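You operate a simulated robot arm through the tools that you are given. There is no shell and no other tool. Be economical: measure what you need, move in short steps, check, and stop when the job is done.

Carry out the task below with a simulated robot arm. There is one attempt and no reset: what you move stays moved.

Task
Clamp the blue-ended block and brush a patch of paste on its top.
Fine: the block lies in the flat vice already; pale green paste from the blue pot, by the small brush with the green back, on the bare steel of the top; the brush goes back to its spot; leave the stop and the other blocks. Set down upright: small brush with the green back. A coat counts when it lies all over at full strength: go over it till it gets no stronger.

Only the result counts: the job must be done as asked and must still hold three seconds after the hand-in. Knocking over, shifting, dropping, spilling or breaking anything else fails it.

Robot
A 6-joint arm with a two-finger parallel gripper, fixed in place. Base frame: the origin is at the foot of the arm, x ahead of it, y to its left, z up; the work surface is at about z = 0.868. Lengths are in m, angles in degrees, forces in N, time in s.
With the tool pointing down near the work surface it reaches from about 0.26 to 0.68 m from the base axis. Its first joint turns from -66.0 to 66.0 degrees. Payload 2.9 kg.
Tool frame: the origin (TCP) lies between the finger pads and is the grasp point; the fingertips stand 0.03 m ahead of it; z points along the fingers, y is the line along which they close. Largest opening 0.11 m; finger width 0.02, thickness 0.01; the body of the gripper, 0.048 by 0.112 m, starts 0.055 m behind the TCP.
Orientation is that of the tool frame in the base frame, as a unit quaternion [w, x, y, z]. With the fingers straight down and closing along the base's y, the tool's x points along the base's -x, its y along +y and its z along -z.

Tools
- The arm moves only by the tool servo_tool. Its argument "series" is a list of rows, each a list of 3 entries, a list of its own where there are three numbers: the shift along the tool's x, y, z in mm, then the turn, a rotation vector about the tool's x, y, z in degrees, then the finger opening in mm, from 0 to 110. In form: [[[x, y, z], [rx, ry, rz], jaw], ...]. A call has 1 to 12 rows; each row shifts and turns the commanded pose from where the row before left it, along the tool's axes as they then stand. A row lasts 0.2 s, in which the tool goes at most 0.05 m and 8.6 degrees; a call with a longer step from one row to the next is refused whole, and so is a gripper value outside its range. A pose out of reach is approached as far as the arm can. The call stops where the force on the tool passes 40 N (or 10 N more than at its start, if that is more) or the arm is blocked; 0.2 s more then pass. Each finger travels about 0.108 m/s and halts on what it meets, pressing with about 36 N; the grip force reading is that of the motor and also rises with nothing between the fingers. The clock runs only during rows and for 0.2 s after the last one: add rows that do not move to give the fingers time. It gives the time, the measured TCP pose, the force on the tool (base axes), the opening and the grip force at its end, in the units of the frame above (readings bear some noise), with the torque about the TCP (base axes, N m) and any sound that the robot's microphone picked up.
- Cameras (640 x 400 px; columns grow to the right, rows downward): "scene" is fixed at [0.0755, 0.4295, 1.3942]; the picture's right is [-0.78, -0.62, 0.00], its down [-0.29, 0.37, -0.88] and it looks along [0.55, -0.69, -0.47] (base axes); focal length 364 px, centre (320, 200). "wrist" rides on the gripper at [0.072, 0.017, -0.103] in the tool frame; the picture's right is [-0.23, 0.97, 0.00], its down [-0.76, -0.18, -0.62] and it looks along [-0.61, -0.14, 0.78] (tool axes); focal length 222 px, centre (320, 200). There is no depth. A picture from a camera that has moved, and an enlarged one, comes with that camera's place and axes in the base frame and with its lens.
- capture(camera): a new picture of that camera. The clock stands still meanwhile.
- zoom(camera, box): a new picture of the part [left, top, right, bottom] of that camera's present view, enlarged. The clock stands still meanwhile.
- finish_job(): hands the job in; it is judged then, once.

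Work in short steps. Places have to be worked out from the pictures, the camera data and where the tool is seen: move nearer, look again, correct. Check each grasp and each placing, and mend what went wrong. You have 120 turns and 64 pictures in all, those below and enlarged ones among them. Open the gripper and draw the arm clear of the work before you hand the job in, unless the task says otherwise; then end with one line.

The tools are called after "Request:" as name(argument=value, ...) on one line, values as JSON. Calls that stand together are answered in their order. servo_tool: Moves the arm, as the interface text tells. Its arguments: {"type":"object","properties":{"series":{"type":"array","items":{"type":"array"}}},"required":["series"]} The other tools are called the same way: capture (camera) takes a picture; zoom (camera, box) takes an enlarged picture of a part of a camera's view; finish_job () hands the job in.

At the start:

```text
t: 0.0
tool_pos: [0.4331, -0.0573, 1.1918]
tcp_rot: [0.0, 0.001, 1.0, 0.0]
force: [0.7, 0.5, -0.1]
ft_torque: [-0.01, -0.01, 0.02]
gripper_width: 0.1099
grasp_force: 0.0
```

scene: 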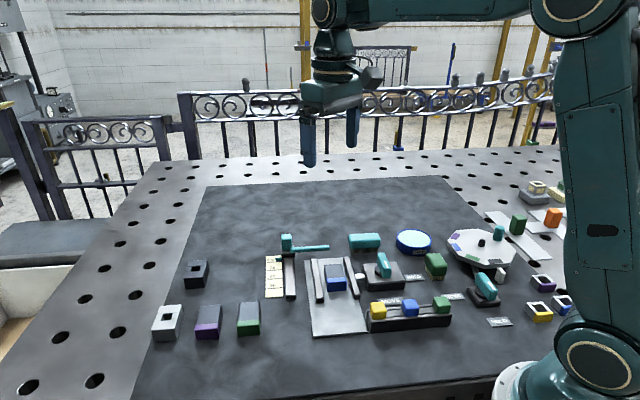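
wrist: 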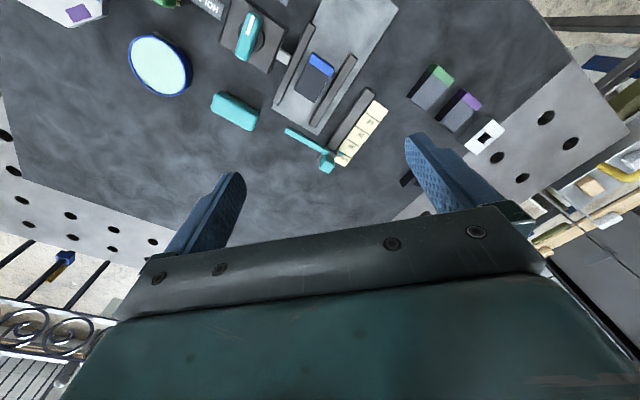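

I start with enlarged views of the work area to identify the parts.

Request:
zoom(camera="scene", box=[250, 210, 410, 310])

Request:
zoom(camera="scene", box=[340, 210, 580, 360])

Request:
zoom(camera="wrist", box=[100, 0, 420, 200])

```text
4.00 times, centred on (330, 260) of scene
camera zoom: at [0.0755, 0.4295, 1.3942], right [-0.78, -0.62, 0.0], down [-0.29, 0.37, -0.88], along [0.55, -0.69, -0.47], focal length 1455 px, centre (280, -40)
```

zoom: 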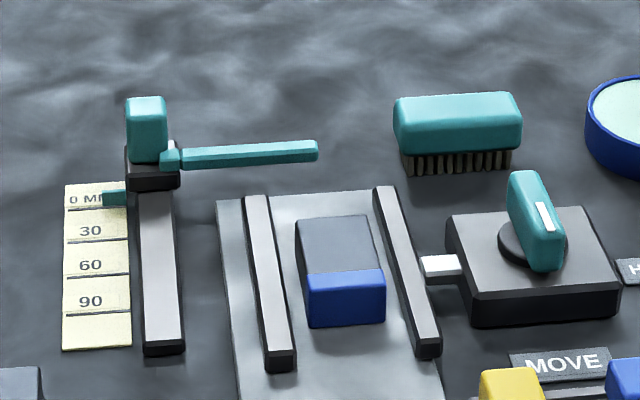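

```text
2.67 times, centred on (460, 285) of scene
camera zoom: at [0.0755, 0.4295, 1.3942], right [-0.78, -0.62, 0.0], down [-0.29, 0.37, -0.88], along [0.55, -0.69, -0.47], focal length 970 px, centre (-53, -27)
```

zoom: 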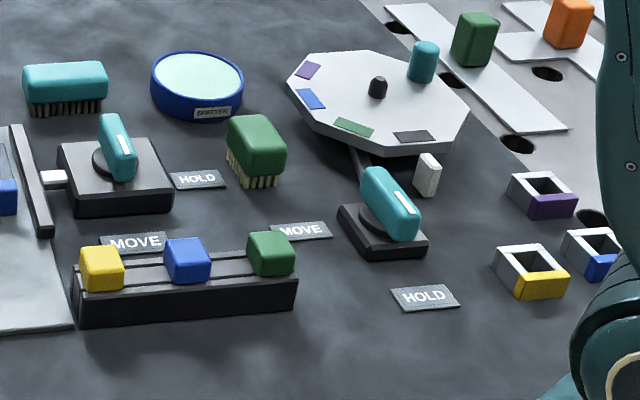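

```text
2.00 times, centred on (260, 100) of wrist
camera zoom: at [0.3619, -0.0398, 1.2949], right [0.23, 0.97, 0.0], down [0.76, -0.18, 0.62], along [0.61, -0.14, -0.78], focal length 444 px, centre (440, 400)
```

zoom: 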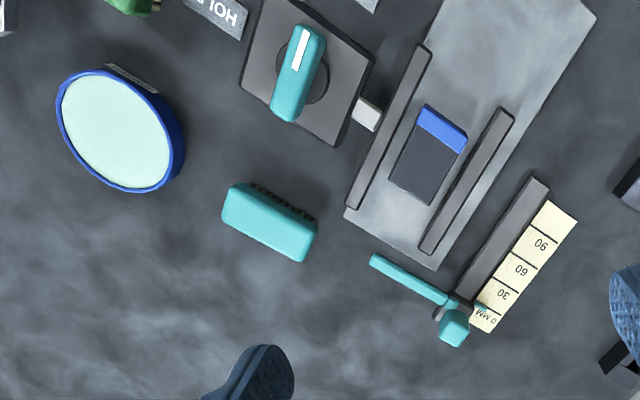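

The SPATTER pot (blue) is near (0.355,-0.28), the green brush near (0.27,-0.21), the vice lever near (0.35,-0.13) and the block near (0.42,-0.055). I move the wrist camera over that area for a closer look.

Request:
servo_tool(series=[[[30, -30, 20], [0, 0, 0], 110], [[30, -30, 20], [0, 0, 0], 110], [[30, -30, 20], [0, 0, 0], 110]])

Request:
capture(camera="wrist")

```text
t: 0.8
tool_pos: [0.3424, -0.1467, 1.132]
tcp_rot: [0.0, 0.0, 1.0, 0.0]
force: [-0.9, 1.3, -0.7]
ft_torque: [0.01, -0.01, -0.01]
gripper_width: 0.11
grasp_force: 0.2
```

```text
58 pictures are left
camera wrist: at [0.2703, -0.13, 1.2354], right [0.23, 0.97, 0.0], down [0.76, -0.18, 0.62], along [0.61, -0.14, -0.78], focal length 222 px, centre (320, 200)
```

wrist: 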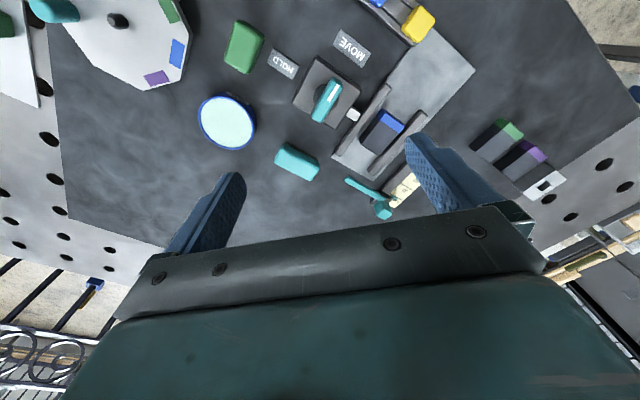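

Zooming on that region to read the lever, labels, brush and pot.

Request:
zoom(camera="wrist", box=[180, 0, 340, 100])

Request:
zoom(camera="wrist", box=[270, 20, 430, 120])

Request:
zoom(camera="wrist", box=[300, 60, 460, 160])

```text
4.00 times, centred on (260, 50) of wrist
camera zoom: at [0.2703, -0.13, 1.2354], right [0.23, 0.97, 0.0], down [0.76, -0.18, 0.62], along [0.61, -0.14, -0.78], focal length 888 px, centre (560, 800)
```

zoom: 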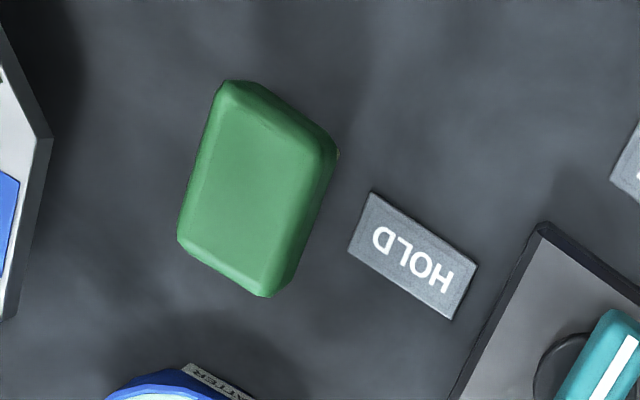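

```text
4.00 times, centred on (350, 70) of wrist
camera zoom: at [0.2703, -0.13, 1.2354], right [0.23, 0.97, 0.0], down [0.76, -0.18, 0.62], along [0.61, -0.14, -0.78], focal length 888 px, centre (200, 720)
```

zoom: 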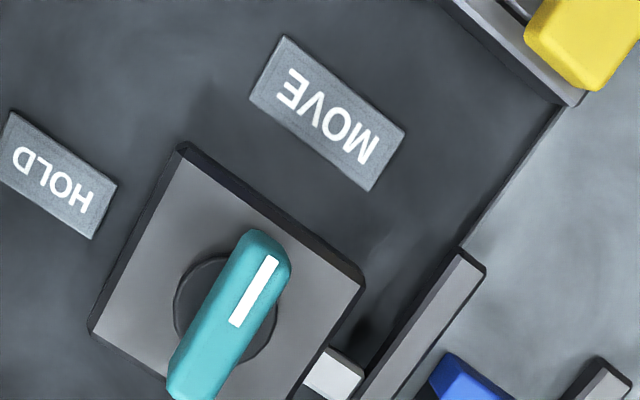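

```text
4.00 times, centred on (380, 110) of wrist
camera zoom: at [0.2703, -0.13, 1.2354], right [0.23, 0.97, 0.0], down [0.76, -0.18, 0.62], along [0.61, -0.14, -0.78], focal length 888 px, centre (80, 560)
```

zoom: 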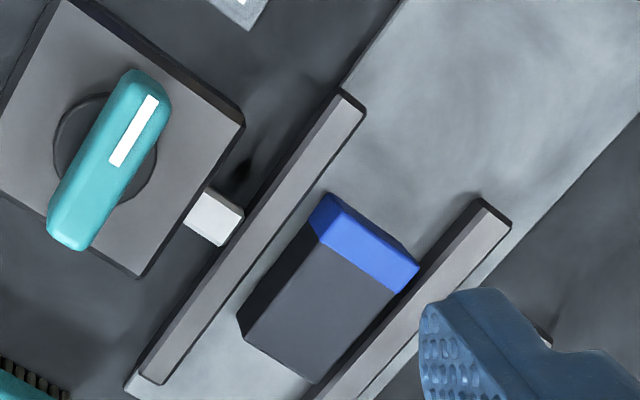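

The lever's white end points at MOVE (about 137°), and HOLD is 90° counter-clockwise from it as seen from above. I turn the tool so its fingers straddle the lever and go down part way over the pivot (0.3535,-0.139).

Request:
servo_tool(series=[[[-11, 7.5, 20], [0, 0, 0], 60], [[0, 0, 20], [0, 0, 8], 60], [[0, 0, 20], [0, 0, 8], 60], [[0, 0, 20], [0, 0, 8], 60], [[0, 0, 20], [0, 0, 8], 60], [[0, 0, 20], [0, 0, 8], 60], [[0, 0, 10], [0, 0, 4], 60]])

Request:
capture(camera="wrist")

Request:
zoom(camera="scene", box=[300, 190, 460, 290])

```text
t: 2.4
tool_pos: [0.3528, -0.1391, 1.0027]
tcp_rot: [0.0, 0.376, 0.927, 0.0]
force: [-0.3, 0.5, 0.3]
ft_torque: [0.02, 0.04, 0.0]
gripper_width: 0.0598
grasp_force: 0.1
```

```text
54 pictures are left
camera wrist: at [0.3145, -0.0761, 1.1058], right [0.84, 0.54, 0.0], down [0.42, -0.66, 0.62], along [0.34, -0.52, -0.78], focal length 222 px, centre (320, 200)
```

wrist: 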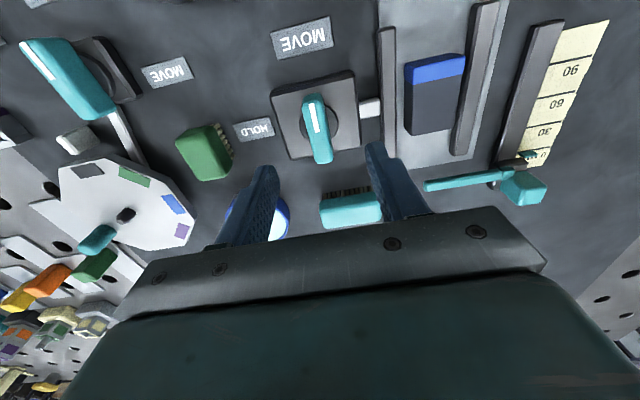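

```text
4.00 times, centred on (380, 240) of scene
camera zoom: at [0.0755, 0.4295, 1.3942], right [-0.78, -0.62, 0.0], down [-0.29, 0.37, -0.88], along [0.55, -0.69, -0.47], focal length 1455 px, centre (80, 40)
```

zoom: 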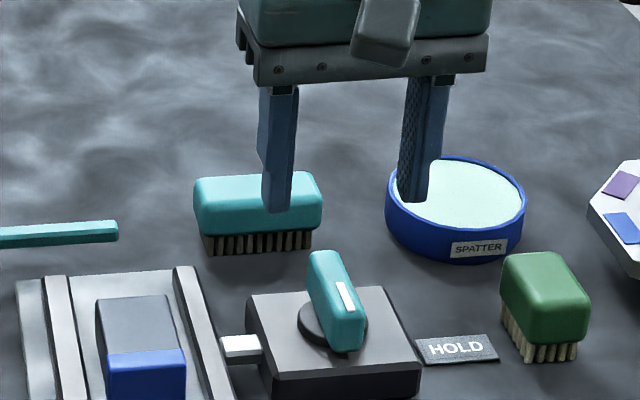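

The fingers line up with the lever. I narrow the opening to 40 mm and go down to TCP z ≈ 0.928.

Request:
servo_tool(series=[[[2, 0, 20], [0, 0, 0], 40], [[0, 0, 20], [0, 0, 0], 40], [[0, 0, 20], [0, 0, 0], 40], [[0, 0, 14], [0, 0, 0], 40]])

Request:
zoom(camera="scene", box=[320, 210, 440, 310])

Request:
zoom(camera="wrist", box=[200, 20, 480, 200])

```text
t: 3.4
tool_pos: [0.3526, -0.1377, 0.9283]
tcp_rot: [0.001, 0.374, 0.927, -0.001]
force: [0.2, 0.5, -0.4]
ft_torque: [-0.02, 0.0, -0.03]
gripper_width: 0.0401
grasp_force: 0.1
```

```text
4.00 times, centred on (380, 260) of scene
camera zoom: at [0.0755, 0.4295, 1.3942], right [-0.78, -0.62, 0.0], down [-0.29, 0.37, -0.88], along [0.55, -0.69, -0.47], focal length 1455 px, centre (80, -40)
```

zoom: 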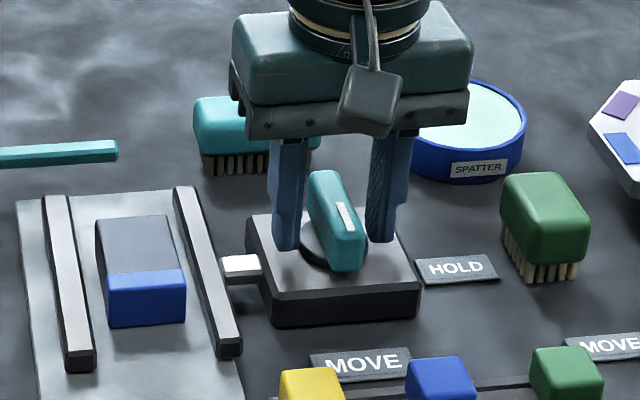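

```text
2.22 times, centred on (340, 110) of wrist
camera zoom: at [0.3136, -0.075, 1.031], right [0.84, 0.54, 0.0], down [0.42, -0.66, 0.62], along [0.34, -0.52, -0.78], focal length 494 px, centre (276, 400)
```

zoom: 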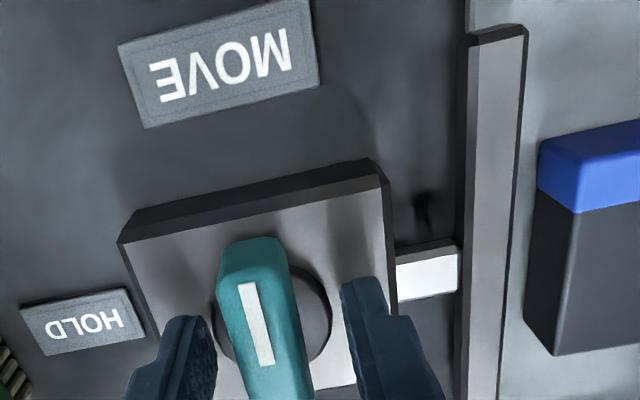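

Fingers straddle the lever on both sides. I close gently and check the grip.

Request:
servo_tool(series=[[[0, 0, 0], [0, 0, 0], 30], [[0, 0, 0], [0, 0, 0], 20], [[0, 0, 0], [0, 0, 0], 10], [[0, 0, 0], [0, 0, 0], 10]])

```text
t: 4.4
tool_pos: [0.3513, -0.1399, 0.9272]
tcp_rot: [0.0, 0.375, 0.927, -0.001]
force: [-11.4, -14.0, -1.3]
ft_torque: [0.05, -0.39, -0.02]
gripper_width: 0.0179
grasp_force: 45.1
```

Gripped at 17.9 mm, but with an 18 N side load toward tool −y; I ease the command that way.

Request:
servo_tool(series=[[[0, -2, 0], [0, 0, 0], 10], [[0, 0, 0], [0, 0, 0], 10]])

```text
t: 5.0
tool_pos: [0.3519, -0.1405, 0.9282]
tcp_rot: [0.001, 0.375, 0.927, 0.0]
force: [-5.8, -5.8, -6.3]
ft_torque: [-0.6, -0.1, -0.01]
gripper_width: 0.0179
grasp_force: 44.5
```

The load dropped; one more 1 mm, then I begin turning the lever counter-clockwise (tool −z) by a part.

Request:
servo_tool(series=[[[0, -1, 0], [0, 0, -4], 10], [[0, 0, 0], [0, 0, -6], 10], [[0, 0, 0], [0, 0, -6], 10], [[0, 0, 0], [0, 0, -6], 10]])

```text
t: 6.0
tool_pos: [0.3514, -0.1411, 0.927]
tcp_rot: [0.0, 0.19, 0.982, 0.0]
force: [-1.6, 1.3, -4.4]
ft_torque: [0.43, 0.42, -0.02]
gripper_width: 0.0179
grasp_force: 45.0
```

It turns with small forces; continuing.

Request:
servo_tool(series=[[[0, 0, 0], [0, 0, -7], 10], [[0, 0, 0], [0, 0, -7], 10], [[0, 0, 0], [0, 0, -7], 10], [[0, 0, 0], [0, 0, -7], 10], [[0, 0, 0], [0, 0, -7], 10], [[0, 0, 0], [0, 0, -7], 10], [[0, 0, 0], [0, 0, -7], 10], [[0, 0, 0], [0, 0, -7], 10]])

Request:
zoom(camera="scene", box=[300, 210, 440, 310])

```text
t: 7.8
tool_pos: [0.3523, -0.1421, 0.9292]
tcp_rot: [0.002, -0.294, 0.956, -0.002]
force: [9.6, -18.6, -11.2]
ft_torque: [0.24, 0.5, -0.03]
gripper_width: 0.0177
grasp_force: 45.2
```

```text
4.00 times, centred on (370, 260) of scene
camera zoom: at [0.0759, 0.4289, 1.3944], right [-0.78, -0.62, 0.0], down [-0.29, 0.37, -0.88], along [0.55, -0.69, -0.47], focal length 1455 px, centre (120, -40)
```

zoom: 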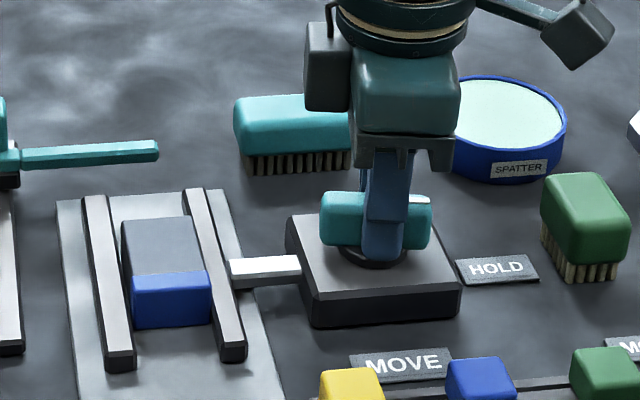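

The pusher is advancing the jaw. 78° turned so far, with a side load on −tool y; I relieve it and turn the remaining degrees.

Request:
servo_tool(series=[[[0, -2.5, 0], [0, 0, 0], 10], [[0, -0.5, 0], [0, 0, -5], 10], [[0, 0, 0], [0, 0, -5], 10], [[0, 0, 0], [0, 0, -2], 10]])

Request:
zoom(camera="scene", box=[300, 210, 440, 310])

```text
t: 8.8
tool_pos: [0.3522, -0.1431, 0.927]
tcp_rot: [0.0, -0.39, 0.921, 0.001]
force: [-10.8, 0.9, 23.4]
ft_torque: [0.15, 0.11, -1.07]
gripper_width: 0.0179
grasp_force: 45.2
```

```text
4.00 times, centred on (370, 260) of scene
camera zoom: at [0.075, 0.4296, 1.3942], right [-0.78, -0.62, 0.0], down [-0.29, 0.37, -0.88], along [0.55, -0.69, -0.47], focal length 1455 px, centre (120, -40)
```

zoom: 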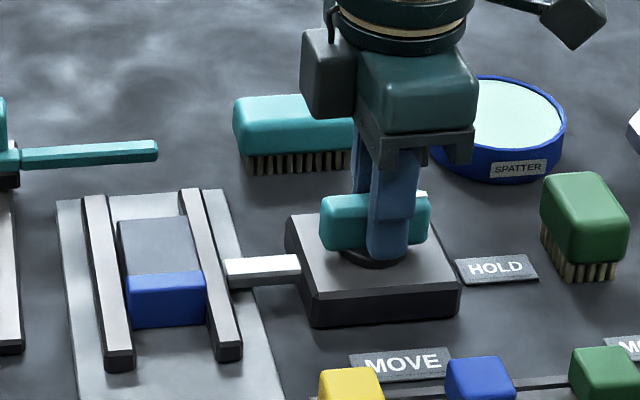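

A −1.07 N·m resisting torque appears, so it is near its stop. I turn a few degrees more to confirm.

Request:
servo_tool(series=[[[0, 0, 0], [0, 0, -3], 10], [[0, 0, 0], [0, 0, -3], 10], [[0, 0, 0], [0, 0, 0], 10]])

```text
t: 9.6
tool_pos: [0.3519, -0.1427, 0.9269]
tcp_rot: [0.0, -0.44, 0.898, 0.001]
force: [-5.8, 13.1, 17.7]
ft_torque: [-0.09, 0.19, -1.27]
gripper_width: 0.0201
grasp_force: 45.4
```

The opening widened (fingers slipping on the lever): it's at its stop. I ease back, open and rise.

Request:
servo_tool(series=[[[0, 0, 0], [0, 0, 5], 20], [[0, 0, 0], [0, 0, 0], 30], [[0, 0, 0], [0, 0, 0], 44], [[0, 0, -20], [0, 0, 0], 44], [[0, 0, -40], [0, 0, 0], 44], [[0, 0, -40], [0, 0, 0], 60]])

Request:
zoom(camera="scene", box=[300, 210, 440, 310])

Request:
capture(camera="wrist")

```text
t: 11.0
tool_pos: [0.3527, -0.1438, 1.0282]
tcp_rot: [0.0, -0.399, 0.917, 0.0]
force: [0.2, -0.5, -0.2]
ft_torque: [0.01, -0.02, 0.0]
gripper_width: 0.06
grasp_force: 0.1
```

```text
4.00 times, centred on (370, 260) of scene
camera zoom: at [0.0755, 0.4295, 1.3942], right [-0.78, -0.62, 0.0], down [-0.29, 0.37, -0.88], along [0.55, -0.69, -0.47], focal length 1455 px, centre (120, -40)
```

zoom: 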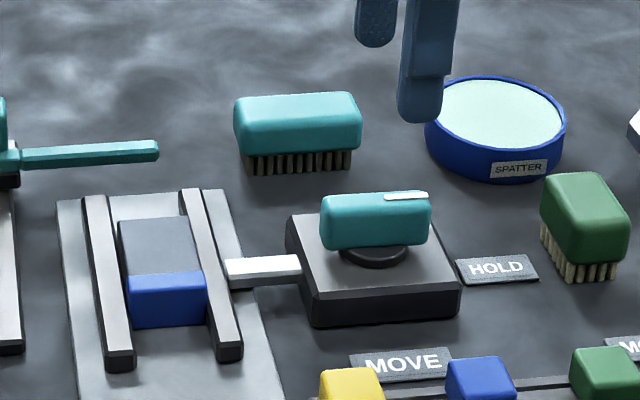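

```text
47 pictures are left
camera wrist: at [0.2913, -0.1841, 1.1311], right [-0.56, 0.83, 0.0], down [0.65, 0.44, 0.62], along [0.52, 0.35, -0.78], focal length 222 px, centre (320, 200)
```

wrist: 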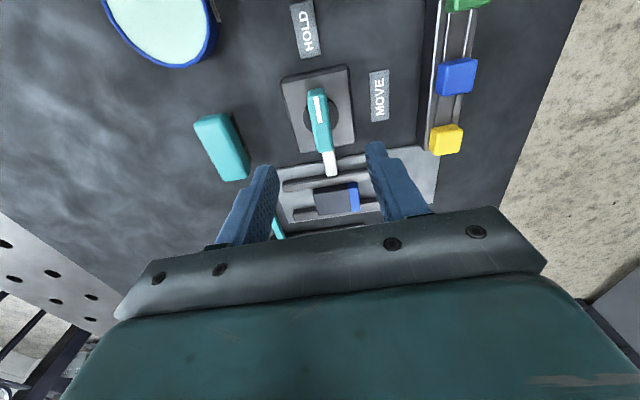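

The block is clamped and the lever points at HOLD. Next I turn the tool back across the brush's short side and move above the green brush.

Request:
servo_tool(series=[[[0, 0, -10], [0, 0, 8.5], 60], [[0, 0, -10], [0, 0, 8.5], 60], [[0, 0, 0], [0, 0, 8.5], 60], [[0, 0, 0], [0, 0, 8.5], 60], [[0, 0, 0], [0, 0, 8.5], 60], [[0, 0, 0], [0, 0, 8.5], 60], [[0, 0, 0], [0, 0, 8.5], 60], [[0, 0, 0], [0, 0, 8.5], 60], [[0, 0, 0], [0, 0, 8.5], 60], [[0, 0, 0], [0, 0, 8.5], 60], [[0, 0, 0], [0, 0, 8], 60]])

Request:
servo_tool(series=[[[0, -40, 10], [0, 0, 0], 70], [[0, -40, 10], [0, 0, 0], 70], [[0, -30, 10], [0, 0, 0], 70], [[0, 0, 10], [0, 0, 0], 70]])

Request:
capture(camera="wrist")

Request:
zoom(camera="scene", box=[360, 190, 500, 290])

```text
t: 13.4
tool_pos: [0.3519, -0.1427, 1.048]
tcp_rot: [0.0, 0.392, 0.92, -0.001]
force: [-0.5, 0.2, 1.0]
ft_torque: [-0.01, 0.03, 0.01]
gripper_width: 0.0599
grasp_force: 0.1
```

```text
t: 14.4
tool_pos: [0.2747, -0.2199, 1.0075]
tcp_rot: [0.001, 0.39, 0.921, 0.0]
force: [0.7, -0.3, 0.3]
ft_torque: [0.01, 0.03, 0.02]
gripper_width: 0.0699
grasp_force: 0.1
```

```text
46 pictures are left
camera wrist: at [0.2361, -0.1556, 1.11], right [0.86, 0.51, 0.0], down [0.4, -0.67, 0.62], along [0.32, -0.53, -0.78], focal length 222 px, centre (320, 200)
```

wrist: 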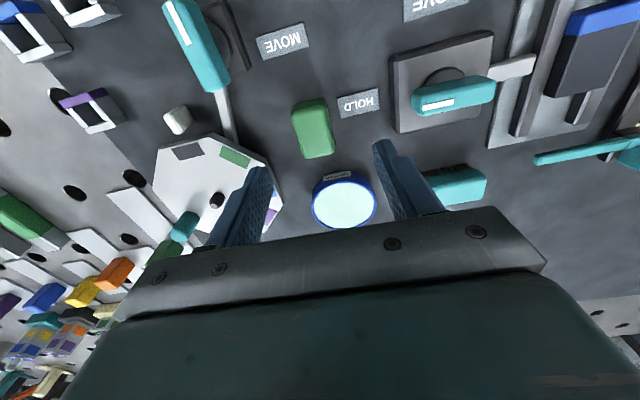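

```text
4.00 times, centred on (430, 240) of scene
camera zoom: at [0.0755, 0.4295, 1.3942], right [-0.78, -0.62, 0.0], down [-0.29, 0.37, -0.88], along [0.55, -0.69, -0.47], focal length 1455 px, centre (-120, 40)
```

zoom: 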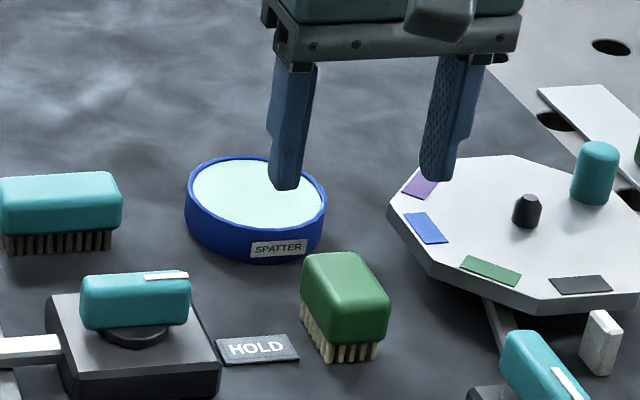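

I judge the brush at about (0.2705,-0.223). I correct sideways and go down to TCP 0.95 for a check.

Request:
servo_tool(series=[[[1, -5, 20], [0, 0, 2], 60], [[0, 0, 20], [0, 0, 0], 60], [[0, 0, 17], [0, 0, 0], 60]])

Request:
zoom(camera="wrist", box=[200, 30, 440, 190])

Request:
zoom(camera="scene", box=[380, 200, 490, 290])

```text
t: 15.2
tool_pos: [0.2686, -0.2206, 0.9513]
tcp_rot: [0.0, 0.407, 0.913, 0.0]
force: [0.0, -0.6, 0.0]
ft_torque: [0.0, -0.03, -0.01]
gripper_width: 0.0597
grasp_force: 0.1
```

```text
2.50 times, centred on (320, 110) of wrist
camera zoom: at [0.2332, -0.1558, 1.0543], right [0.88, 0.48, 0.0], down [0.38, -0.68, 0.62], along [0.3, -0.55, -0.78], focal length 555 px, centre (320, 425)
```

zoom: 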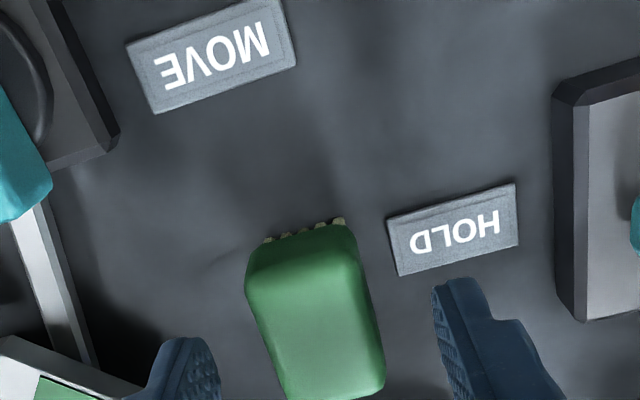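

```text
4.44 times, centred on (435, 245) of scene
camera zoom: at [0.0755, 0.4295, 1.3942], right [-0.78, -0.62, 0.0], down [-0.29, 0.37, -0.88], along [0.55, -0.69, -0.47], focal length 1616 px, centre (-191, 0)
```

zoom: 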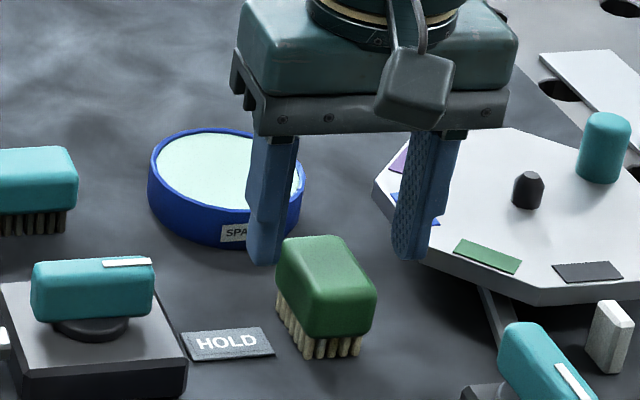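

Aligned well; I shift 4 mm along the brush, go down to TCP ≈ 0.913 and close.

Request:
servo_tool(series=[[[-4, -1, 13], [0, 0, 0], 60], [[0, 0, 13], [0, 0, 0], 60], [[0, 0, 12], [0, 0, 0], 60], [[0, 0, 0], [0, 0, 0], 50]])

Request:
zoom(camera="scene", box=[380, 200, 490, 290])

```text
t: 16.2
tool_pos: [0.2706, -0.2268, 0.9123]
tcp_rot: [0.0, 0.407, 0.913, 0.0]
force: [0.6, -0.5, 0.4]
ft_torque: [0.0, 0.04, 0.02]
gripper_width: 0.05
grasp_force: 0.0
```

```text
4.44 times, centred on (435, 245) of scene
camera zoom: at [0.0755, 0.4295, 1.3942], right [-0.78, -0.62, 0.0], down [-0.29, 0.37, -0.88], along [0.55, -0.69, -0.47], focal length 1616 px, centre (-191, 0)
```

zoom: 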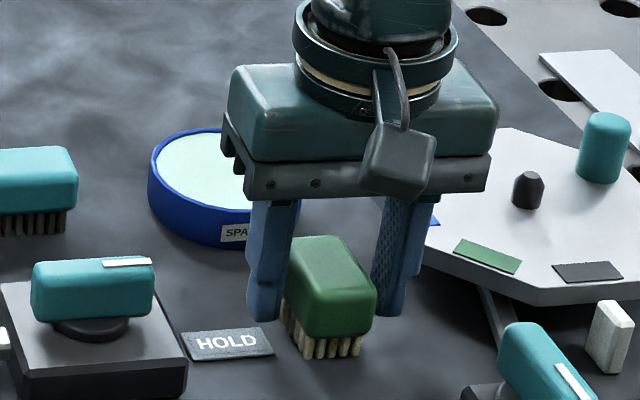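

Fingers bracket the brush at mid-length. Closing.

Request:
servo_tool(series=[[[0, 0, 0], [0, 0, 0], 42], [[0, 0, 0], [0, 0, 0], 36], [[0, 0, 0], [0, 0, 0], 30], [[0, 0, 0], [0, 0, 0], 24], [[0, 0, 0], [0, 0, 0], 20], [[0, 0, 0], [0, 0, 0], 20]])

```text
t: 17.6
tool_pos: [0.2705, -0.2269, 0.914]
tcp_rot: [0.001, 0.407, 0.914, 0.0]
force: [-0.2, -0.5, 0.9]
ft_torque: [0.02, 0.01, 0.02]
gripper_width: 0.033
grasp_force: 35.8
```

Gripped at 33 mm. I lift 60 mm, check, and move over the pot at about (0.354,-0.288).

Request:
servo_tool(series=[[[0, 0, -20], [0, 0, 0], 20], [[0, 0, -20], [0, 0, 0], 20], [[0, 0, -20], [0, 0, 0], 20], [[-25, 5, 0], [0, 0, 0], 20], [[-25, 5, 0], [0, 0, 0], 20], [[-25, 5, 0], [0, 0, 0], 20], [[-26, 6, 0], [0, 0, 0], 20]])

Request:
zoom(camera="scene", box=[360, 180, 480, 280])

Request:
zoom(camera="wrist", box=[200, 50, 440, 210])

```text
t: 19.2
tool_pos: [0.3549, -0.2877, 0.9713]
tcp_rot: [0.0, 0.406, 0.914, -0.001]
force: [0.7, -0.9, -0.4]
ft_torque: [0.06, -0.02, 0.05]
gripper_width: 0.0327
grasp_force: 35.8
```

```text
4.00 times, centred on (420, 230) of scene
camera zoom: at [0.0755, 0.4295, 1.3942], right [-0.78, -0.62, 0.0], down [-0.29, 0.37, -0.88], along [0.55, -0.69, -0.47], focal length 1455 px, centre (-80, 80)
```

zoom: 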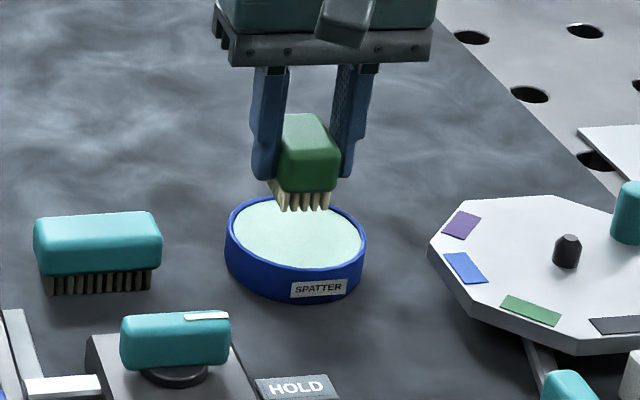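

```text
2.50 times, centred on (320, 130) of wrist
camera zoom: at [0.3204, -0.2212, 1.0746], right [0.88, 0.48, 0.0], down [0.38, -0.69, 0.62], along [0.3, -0.55, -0.78], focal length 555 px, centre (320, 375)
```

zoom: 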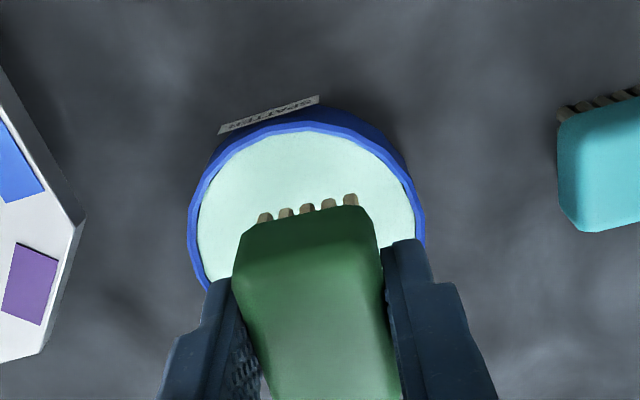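

Both views suggest the pot centre is ~6 mm further along tool −x and 2 mm along −y. I correct this and go down to bristles near 0.893.

Request:
servo_tool(series=[[[-6.5, -2, 0], [0, 0, 0], 20], [[0, 0, 12], [0, 0, 0], 20], [[0, 0, 12], [0, 0, 0], 20], [[0, 0, 8], [0, 0, 0], 20]])

Request:
zoom(camera="scene", box=[360, 200, 460, 280])

Request:
zoom(camera="wrist", box=[200, 50, 440, 210])

```text
t: 20.2
tool_pos: [0.3581, -0.2929, 0.9398]
tcp_rot: [0.0, 0.407, 0.914, 0.0]
force: [0.3, -0.3, -1.4]
ft_torque: [0.03, 0.0, -0.04]
gripper_width: 0.0335
grasp_force: 35.7
```

```text
5.00 times, centred on (410, 240) of scene
camera zoom: at [0.0755, 0.4295, 1.3942], right [-0.78, -0.62, 0.0], down [-0.29, 0.37, -0.88], along [0.55, -0.69, -0.47], focal length 1818 px, centre (-130, 0)
```

zoom: 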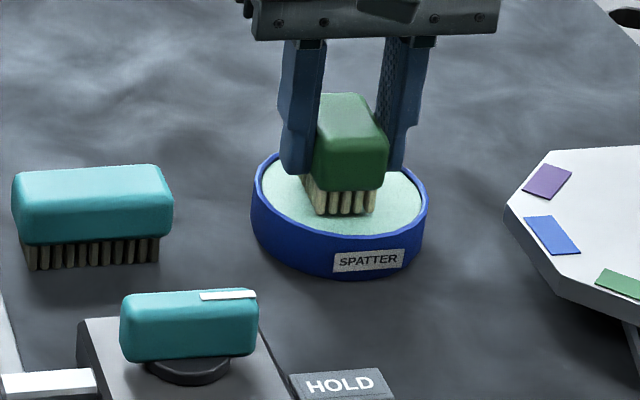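

```text
2.50 times, centred on (320, 130) of wrist
camera zoom: at [0.3219, -0.2274, 1.0428], right [0.88, 0.48, 0.0], down [0.38, -0.68, 0.62], along [0.3, -0.55, -0.78], focal length 555 px, centre (320, 375)
```

zoom: 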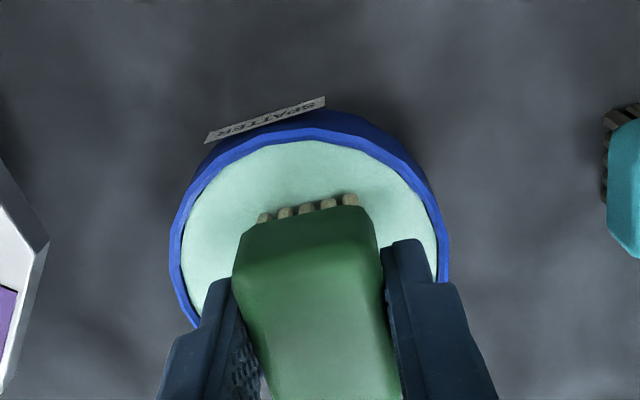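

Well centred with bristles just above the paste. I lower in small steps watching force.

Request:
servo_tool(series=[[[0, 0, 3], [0, 0, 0], 20], [[0, 0, 3], [0, 0, 0], 20]])

Request:
zoom(camera="scene", box=[370, 210, 450, 275])

```text
t: 20.8
tool_pos: [0.3569, -0.2938, 0.9356]
tcp_rot: [0.002, 0.407, 0.914, -0.001]
force: [-6.5, 3.7, 27.1]
ft_torque: [0.02, 0.15, -0.04]
gripper_width: 0.0334
grasp_force: 36.0
```

```text
6.15 times, centred on (410, 242) of scene
camera zoom: at [0.075, 0.4298, 1.3941], right [-0.78, -0.62, 0.0], down [-0.29, 0.37, -0.88], along [0.55, -0.69, -0.47], focal length 2238 px, centre (-234, -62)
```

zoom: 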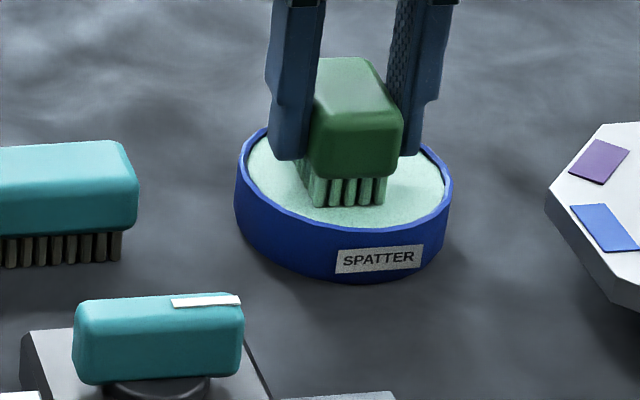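

The bristles have taken paste (now pale green) at z ≈ 0.889. I lift and carry the brush above the block, estimated steel centre (0.437,-0.058).

Request:
servo_tool(series=[[[0, 0, -10], [0, 0, 0], 20], [[0, 0, -25], [0, 0, 0], 20], [[0, 0, -25], [0, 0, 0], 20], [[10, 18, 0], [0, 0, 0], 20], [[20, 36, 0], [0, 0, 0], 20], [[20, 36, 0], [0, 0, 0], 20], [[20, 36, 0], [0, 0, 0], 20], [[20, 36, 0], [0, 0, 0], 20], [[20, 36, 0], [0, 0, 0], 20], [[10, 18, 0], [0, 0, 0], 20], [[0, 0, 0], [0, 0, 0], 20]])

Request:
zoom(camera="scene", box=[280, 200, 400, 300])

Request:
zoom(camera="wrist", box=[200, 30, 440, 190])

```text
t: 23.2
tool_pos: [0.4353, -0.061, 0.9956]
tcp_rot: [0.0, 0.407, 0.913, -0.001]
force: [0.4, 0.5, 0.2]
ft_torque: [0.01, -0.01, 0.01]
gripper_width: 0.0329
grasp_force: 35.9
```

```text
4.00 times, centred on (340, 250) of scene
camera zoom: at [0.0755, 0.4295, 1.3942], right [-0.78, -0.62, 0.0], down [-0.29, 0.37, -0.88], along [0.55, -0.69, -0.47], focal length 1455 px, centre (240, 0)
```

zoom: 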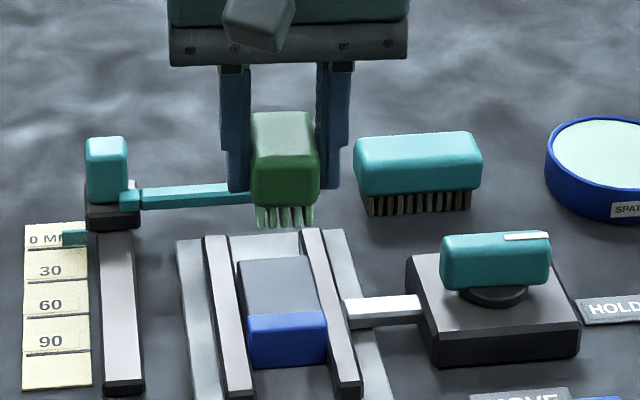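

```text
2.50 times, centred on (320, 110) of wrist
camera zoom: at [0.4008, 0.0051, 1.0996], right [0.88, 0.48, 0.0], down [0.38, -0.69, 0.62], along [0.3, -0.55, -0.78], focal length 555 px, centre (320, 425)
```

zoom: 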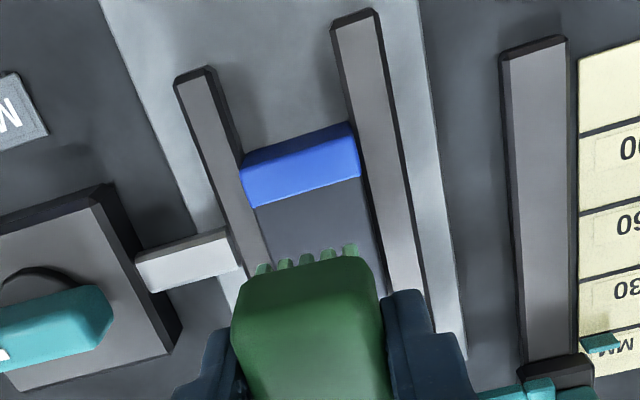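

Paste is on the brush. Bristles' near end sits ~14 mm to tool +x of the TCP, and the blue/steel line midpoint is near (0.423,-0.044). I align the yaw (−4.5°), shift a little and descend to just above the block.

Request:
servo_tool(series=[[[4, 4, 0], [0, 0, 0], 20], [[0, 0, 0], [0, 0, -4.5], 20], [[0, 0, 18], [0, 0, 0], 20], [[0, 0, 16], [0, 0, 0], 20], [[0, 0, 0], [0, 0, 0], 20]])

Request:
zoom(camera="scene", box=[300, 220, 380, 300])

Request:
zoom(camera="wrist", box=[220, 40, 400, 160])

```text
t: 24.4
tool_pos: [0.437, -0.0549, 0.961]
tcp_rot: [0.0, 0.371, 0.929, 0.0]
force: [-0.4, -0.4, 0.3]
ft_torque: [0.0, -0.02, 0.01]
gripper_width: 0.0334
grasp_force: 35.3
```

```text
5.00 times, centred on (340, 260) of scene
camera zoom: at [0.0755, 0.4295, 1.3942], right [-0.78, -0.62, 0.0], down [-0.29, 0.37, -0.88], along [0.55, -0.69, -0.47], focal length 1818 px, centre (220, -100)
```

zoom: 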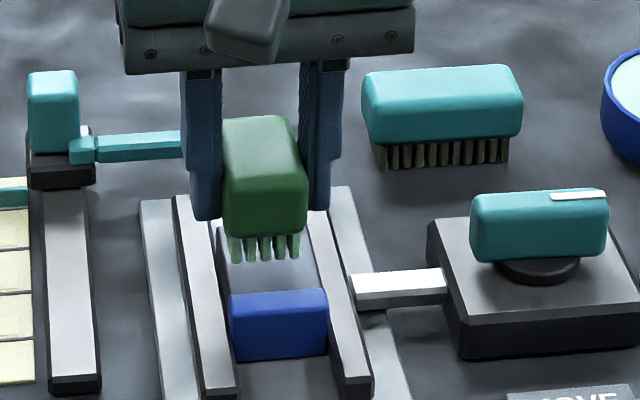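

```text
3.33 times, centred on (310, 100) of wrist
camera zoom: at [0.397, 0.0087, 1.0645], right [0.84, 0.55, 0.0], down [0.43, -0.65, 0.62], along [0.34, -0.52, -0.78], focal length 740 px, centre (353, 533)
```

zoom: 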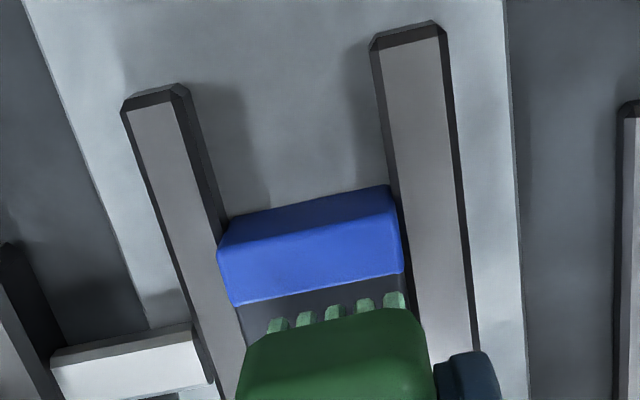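

The near bristle edge is right over the blue/steel line and ~5 mm toward the +y side. I shift (−2.5, −5) mm and lower in small steps to contact.

Request:
servo_tool(series=[[[-2.5, -5, 0], [0, 0, 0], 20], [[0, 0, 8], [0, 0, 0], 20], [[0, 0, 3], [0, 0, 0], 20], [[0, 0, 2], [0, 0, 0], 20]])

```text
t: 25.4
tool_pos: [0.4369, -0.0611, 0.9469]
tcp_rot: [0.001, 0.371, 0.929, 0.0]
force: [1.0, -1.2, 0.1]
ft_torque: [-0.01, 0.0, 0.05]
gripper_width: 0.0332
grasp_force: 36.2
```

Request:
servo_tool(series=[[[0, 0, 1.5], [0, 0, 0], 20], [[0, 0, 1.5], [0, 0, 0], 20]])

Request:
zoom(camera="scene", box=[310, 240, 370, 300])

```text
t: 26.0
tool_pos: [0.4366, -0.0592, 0.9454]
tcp_rot: [0.0, 0.371, 0.929, 0.0]
force: [0.7, 0.9, -0.7]
ft_torque: [0.0, -0.03, 0.06]
gripper_width: 0.0331
grasp_force: 36.4
```

```text
6.67 times, centred on (340, 270) of scene
camera zoom: at [0.0755, 0.4295, 1.3942], right [-0.78, -0.62, 0.0], down [-0.29, 0.37, -0.88], along [0.55, -0.69, -0.47], focal length 2425 px, centre (187, -267)
```

zoom: 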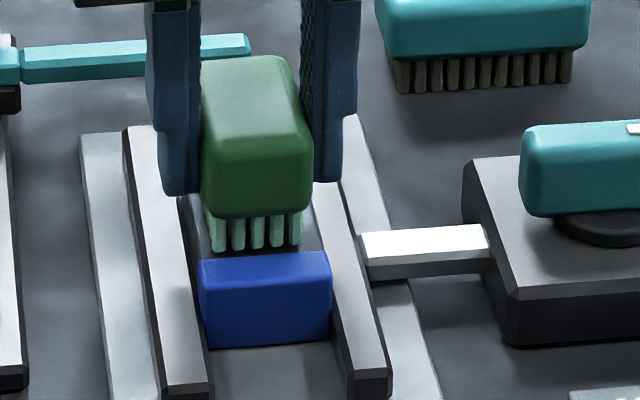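

Almost touching; a few more small steps.

Request:
servo_tool(series=[[[0, 0, 1.5], [0, 0, 0], 20], [[0, 0, 1.5], [0, 0, 0], 20], [[0, 0, 0], [0, 0, 0], 20]])

```text
t: 26.8
tool_pos: [0.4362, -0.06, 0.9437]
tcp_rot: [0.002, 0.37, 0.929, 0.001]
force: [-4.4, 2.6, 27.6]
ft_torque: [-0.03, 0.11, 0.04]
gripper_width: 0.033
grasp_force: 35.5
```

Contact (27 N), block top ≈ 0.898. I ease slightly and stroke sideways ±6 mm a few times.

Request:
servo_tool(series=[[[0, 0, -0.8], [0, 0, 0], 20], [[0, 3, 0], [0, 0, 0], 20], [[0, 3, 0], [0, 0, 0], 20], [[0, -4, 0], [0, 0, 0], 20], [[0, -4, 0], [0, 0, 0], 20], [[0, -4, 0], [0, 0, 0], 20], [[-2, 4, 0], [0, 0, 0], 20], [[0, 4, 0], [0, 0, 0], 20], [[0, 4, 0], [0, 0, 0], 20], [[0, -4, 0], [0, 0, 0], 20], [[0, -4, 0], [0, 0, 0], 20], [[0, -4, 0], [0, 0, 0], 20]])

```text
t: 29.4
tool_pos: [0.4334, -0.0649, 0.9416]
tcp_rot: [0.0, 0.369, 0.929, 0.001]
force: [2.8, 3.3, 14.0]
ft_torque: [0.1, -0.18, 0.01]
gripper_width: 0.0329
grasp_force: 36.0
```

I lift and move aside to inspect the coat.

Request:
servo_tool(series=[[[0, 0, -20], [0, 0, 0], 20], [[0, 0, -40], [0, 0, 0], 20], [[0, -40, 0], [0, 0, 0], 20], [[0, -40, 0], [0, 0, 0], 20], [[0, 0, 0], [0, 0, 0], 20]])

Request:
zoom(camera="scene", box=[310, 240, 370, 300])

Request:
capture(camera="wrist")

```text
t: 30.6
tool_pos: [0.3784, -0.1238, 1.0031]
tcp_rot: [0.0, 0.371, 0.929, 0.0]
force: [-0.1, 0.4, -0.4]
ft_torque: [-0.01, 0.01, 0.01]
gripper_width: 0.0333
grasp_force: 35.7
```

```text
6.67 times, centred on (340, 270) of scene
camera zoom: at [0.0755, 0.4295, 1.3942], right [-0.78, -0.62, 0.0], down [-0.29, 0.37, -0.88], along [0.55, -0.69, -0.47], focal length 2425 px, centre (187, -267)
```

zoom: 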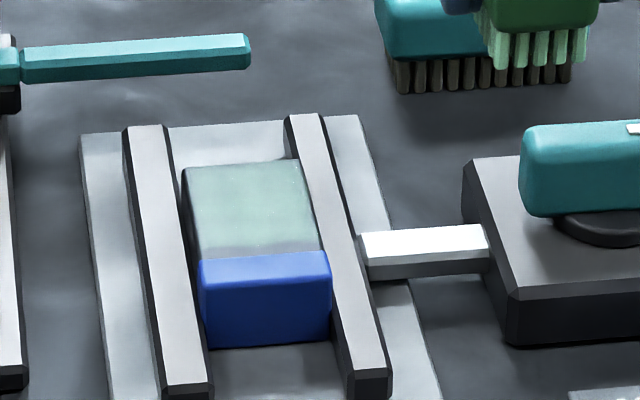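

```text
30 pictures are left
camera wrist: at [0.3383, -0.0602, 1.1061], right [0.84, 0.55, 0.0], down [0.43, -0.65, 0.62], along [0.34, -0.52, -0.78], focal length 222 px, centre (320, 200)
```

wrist: 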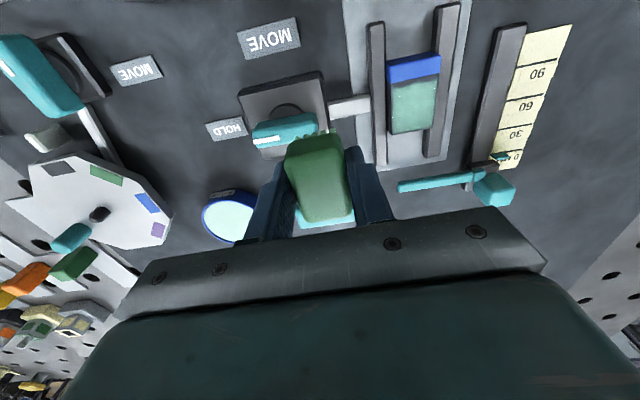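

Request:
zoom(camera="wrist", box=[370, 40, 450, 140])

Request:
zoom(camera="scene", box=[325, 260, 349, 275])

```text
4.00 times, centred on (410, 90) of wrist
camera zoom: at [0.3383, -0.0602, 1.1061], right [0.84, 0.55, 0.0], down [0.43, -0.65, 0.62], along [0.34, -0.52, -0.78], focal length 888 px, centre (-40, 640)
```

zoom: 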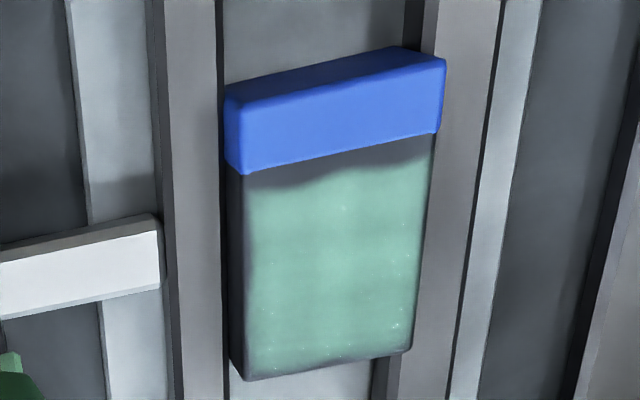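

```text
16.00 times, centred on (337, 268) of scene
camera zoom: at [0.0755, 0.4295, 1.3942], right [-0.78, -0.62, 0.0], down [-0.29, 0.37, -0.88], along [0.55, -0.69, -0.47], focal length 5819 px, centre (48, -880)
```

zoom: 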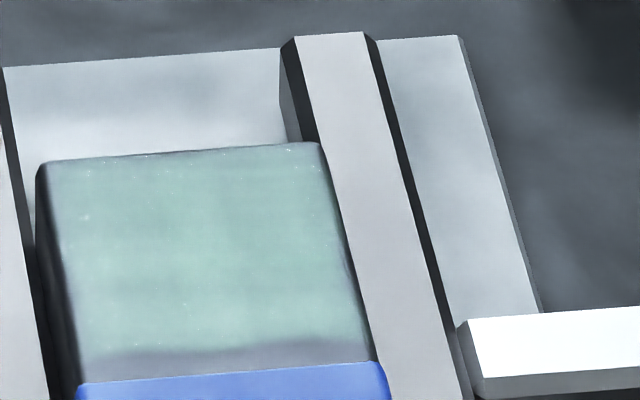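

The coat is good but a ~5 mm strip beside the blue is bare and the strength is moderate. I return, 6 mm nearer the blue end, and stroke again over the whole width.

Request:
servo_tool(series=[[[0, 40, 0], [0, 0, 0], 20], [[6, 40, 0], [0, 0, 0], 20], [[0, 0, 40], [0, 0, 0], 20], [[0, 0, 15], [0, 0, 0], 20], [[0, 0, 5], [0, 0, 0], 20], [[0, 4, 0], [0, 0, 0], 20], [[0, 4, 0], [0, 0, 0], 20], [[0, 5, 0], [0, 0, 0], 20], [[0, -5, 0], [0, 0, 0], 20], [[0, -4, 0], [0, 0, 0], 20], [[0, -4, 0], [0, 0, 0], 20]])

Request:
servo_tool(series=[[[-3, 4, 0], [0, 0, 0], 20], [[0, 4, 0], [0, 0, 0], 20], [[0, 5, 0], [0, 0, 0], 20], [[0, -5, 0], [0, 0, 0], 20], [[0, -4, 0], [0, 0, 0], 20], [[0, -4, 0], [0, 0, 0], 20], [[-3, 4, 0], [0, 0, 0], 20], [[0, 4, 0], [0, 0, 0], 20], [[0, 5, 0], [0, 0, 0], 20], [[0, -5, 0], [0, 0, 0], 20], [[0, -4, 0], [0, 0, 0], 20], [[0, -4, 0], [0, 0, 0], 20]])

Request:
servo_tool(series=[[[0, 0, -20], [0, 0, 0], 20], [[0, 0, -40], [0, 0, 0], 20], [[0, -40, 0], [0, 0, 0], 20], [[0, -40, 0], [0, 0, 0], 20], [[0, 0, 0], [0, 0, 0], 20]])

Request:
zoom(camera="wrist", box=[370, 40, 450, 140])

Request:
zoom(camera="scene", box=[325, 260, 349, 275])

```text
t: 33.0
tool_pos: [0.4304, -0.0604, 0.942]
tcp_rot: [0.001, 0.37, 0.929, 0.0]
force: [3.1, 4.6, 18.1]
ft_torque: [0.17, -0.12, 0.0]
gripper_width: 0.0333
grasp_force: 36.1
```

```text
t: 35.6
tool_pos: [0.432, -0.0645, 0.9418]
tcp_rot: [0.001, 0.37, 0.929, 0.001]
force: [2.6, 3.8, 11.7]
ft_torque: [0.1, -0.1, -0.01]
gripper_width: 0.0332
grasp_force: 35.7
```

```text
t: 36.8
tool_pos: [0.3792, -0.122, 1.0024]
tcp_rot: [0.0, 0.37, 0.929, 0.0]
force: [0.1, -0.4, -1.8]
ft_torque: [0.04, 0.01, 0.02]
gripper_width: 0.0332
grasp_force: 36.0
```

```text
4.00 times, centred on (410, 90) of wrist
camera zoom: at [0.3395, -0.059, 1.1056], right [0.84, 0.55, 0.0], down [0.43, -0.65, 0.62], along [0.34, -0.52, -0.78], focal length 888 px, centre (-40, 640)
```

zoom: 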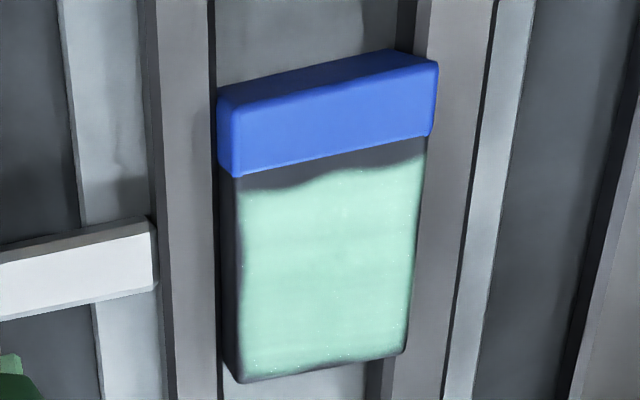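

```text
16.00 times, centred on (337, 268) of scene
camera zoom: at [0.0755, 0.4295, 1.3942], right [-0.78, -0.62, 0.0], down [-0.29, 0.37, -0.88], along [0.55, -0.69, -0.47], focal length 5819 px, centre (48, -880)
```

zoom: 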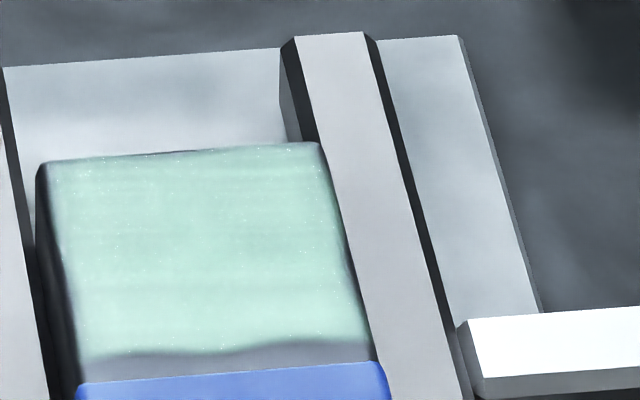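

The coat grew stronger; the strip next to the blue didn't change though I brushed nearer, so it seems outside the patch. I re-dip to be sure of a full-strength coat.

Request:
servo_tool(series=[[[-20, -28, 0], [0, 0, 0], 20], [[-20, -28, 0], [0, 0, 0], 20], [[-20, -28, 0], [0, 0, 0], 20], [[-20, -28, 0], [0, 0, 0], 20], [[-18, -27, 0], [0, 0, 0], 20], [[0, 0, 20], [0, 0, 0], 20], [[0, 0, 20], [0, 0, 0], 20], [[0, 0, 15], [0, 0, 0], 20]])

Request:
zoom(camera="scene", box=[370, 210, 450, 275])

```text
t: 38.6
tool_pos: [0.3521, -0.2924, 0.9473]
tcp_rot: [0.0, 0.37, 0.929, 0.0]
force: [0.7, -0.3, -0.1]
ft_torque: [0.01, -0.02, 0.01]
gripper_width: 0.0334
grasp_force: 36.2
```

```text
6.15 times, centred on (410, 242) of scene
camera zoom: at [0.0755, 0.4295, 1.3942], right [-0.78, -0.62, 0.0], down [-0.29, 0.37, -0.88], along [0.55, -0.69, -0.47], focal length 2238 px, centre (-234, -62)
```

zoom: 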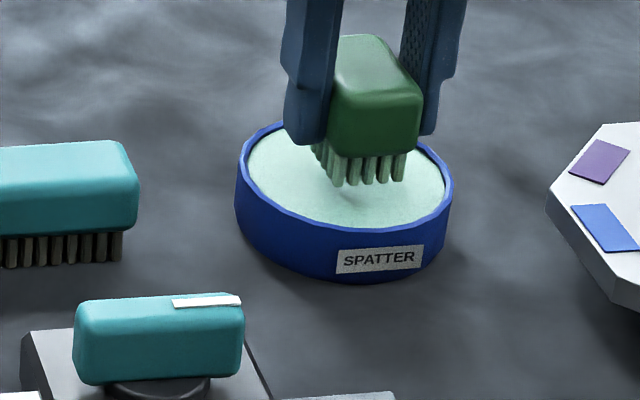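

The brush is ~5 mm too far toward −y; I shift back and dip.

Request:
servo_tool(series=[[[0, 5, 3], [0, 0, 0], 20], [[0, 0, 3], [0, 0, 0], 20], [[0, 0, 3], [0, 0, 0], 20], [[0, 0, 2], [0, 0, 0], 20], [[0, 0, 1.5], [0, 0, 0], 20], [[0, 0, 1], [0, 0, 0], 20]])

```text
t: 40.0
tool_pos: [0.3564, -0.288, 0.9342]
tcp_rot: [0.002, 0.371, 0.929, 0.0]
force: [-5.6, 3.8, 22.5]
ft_torque: [0.18, 0.23, 0.03]
gripper_width: 0.0331
grasp_force: 36.0
```

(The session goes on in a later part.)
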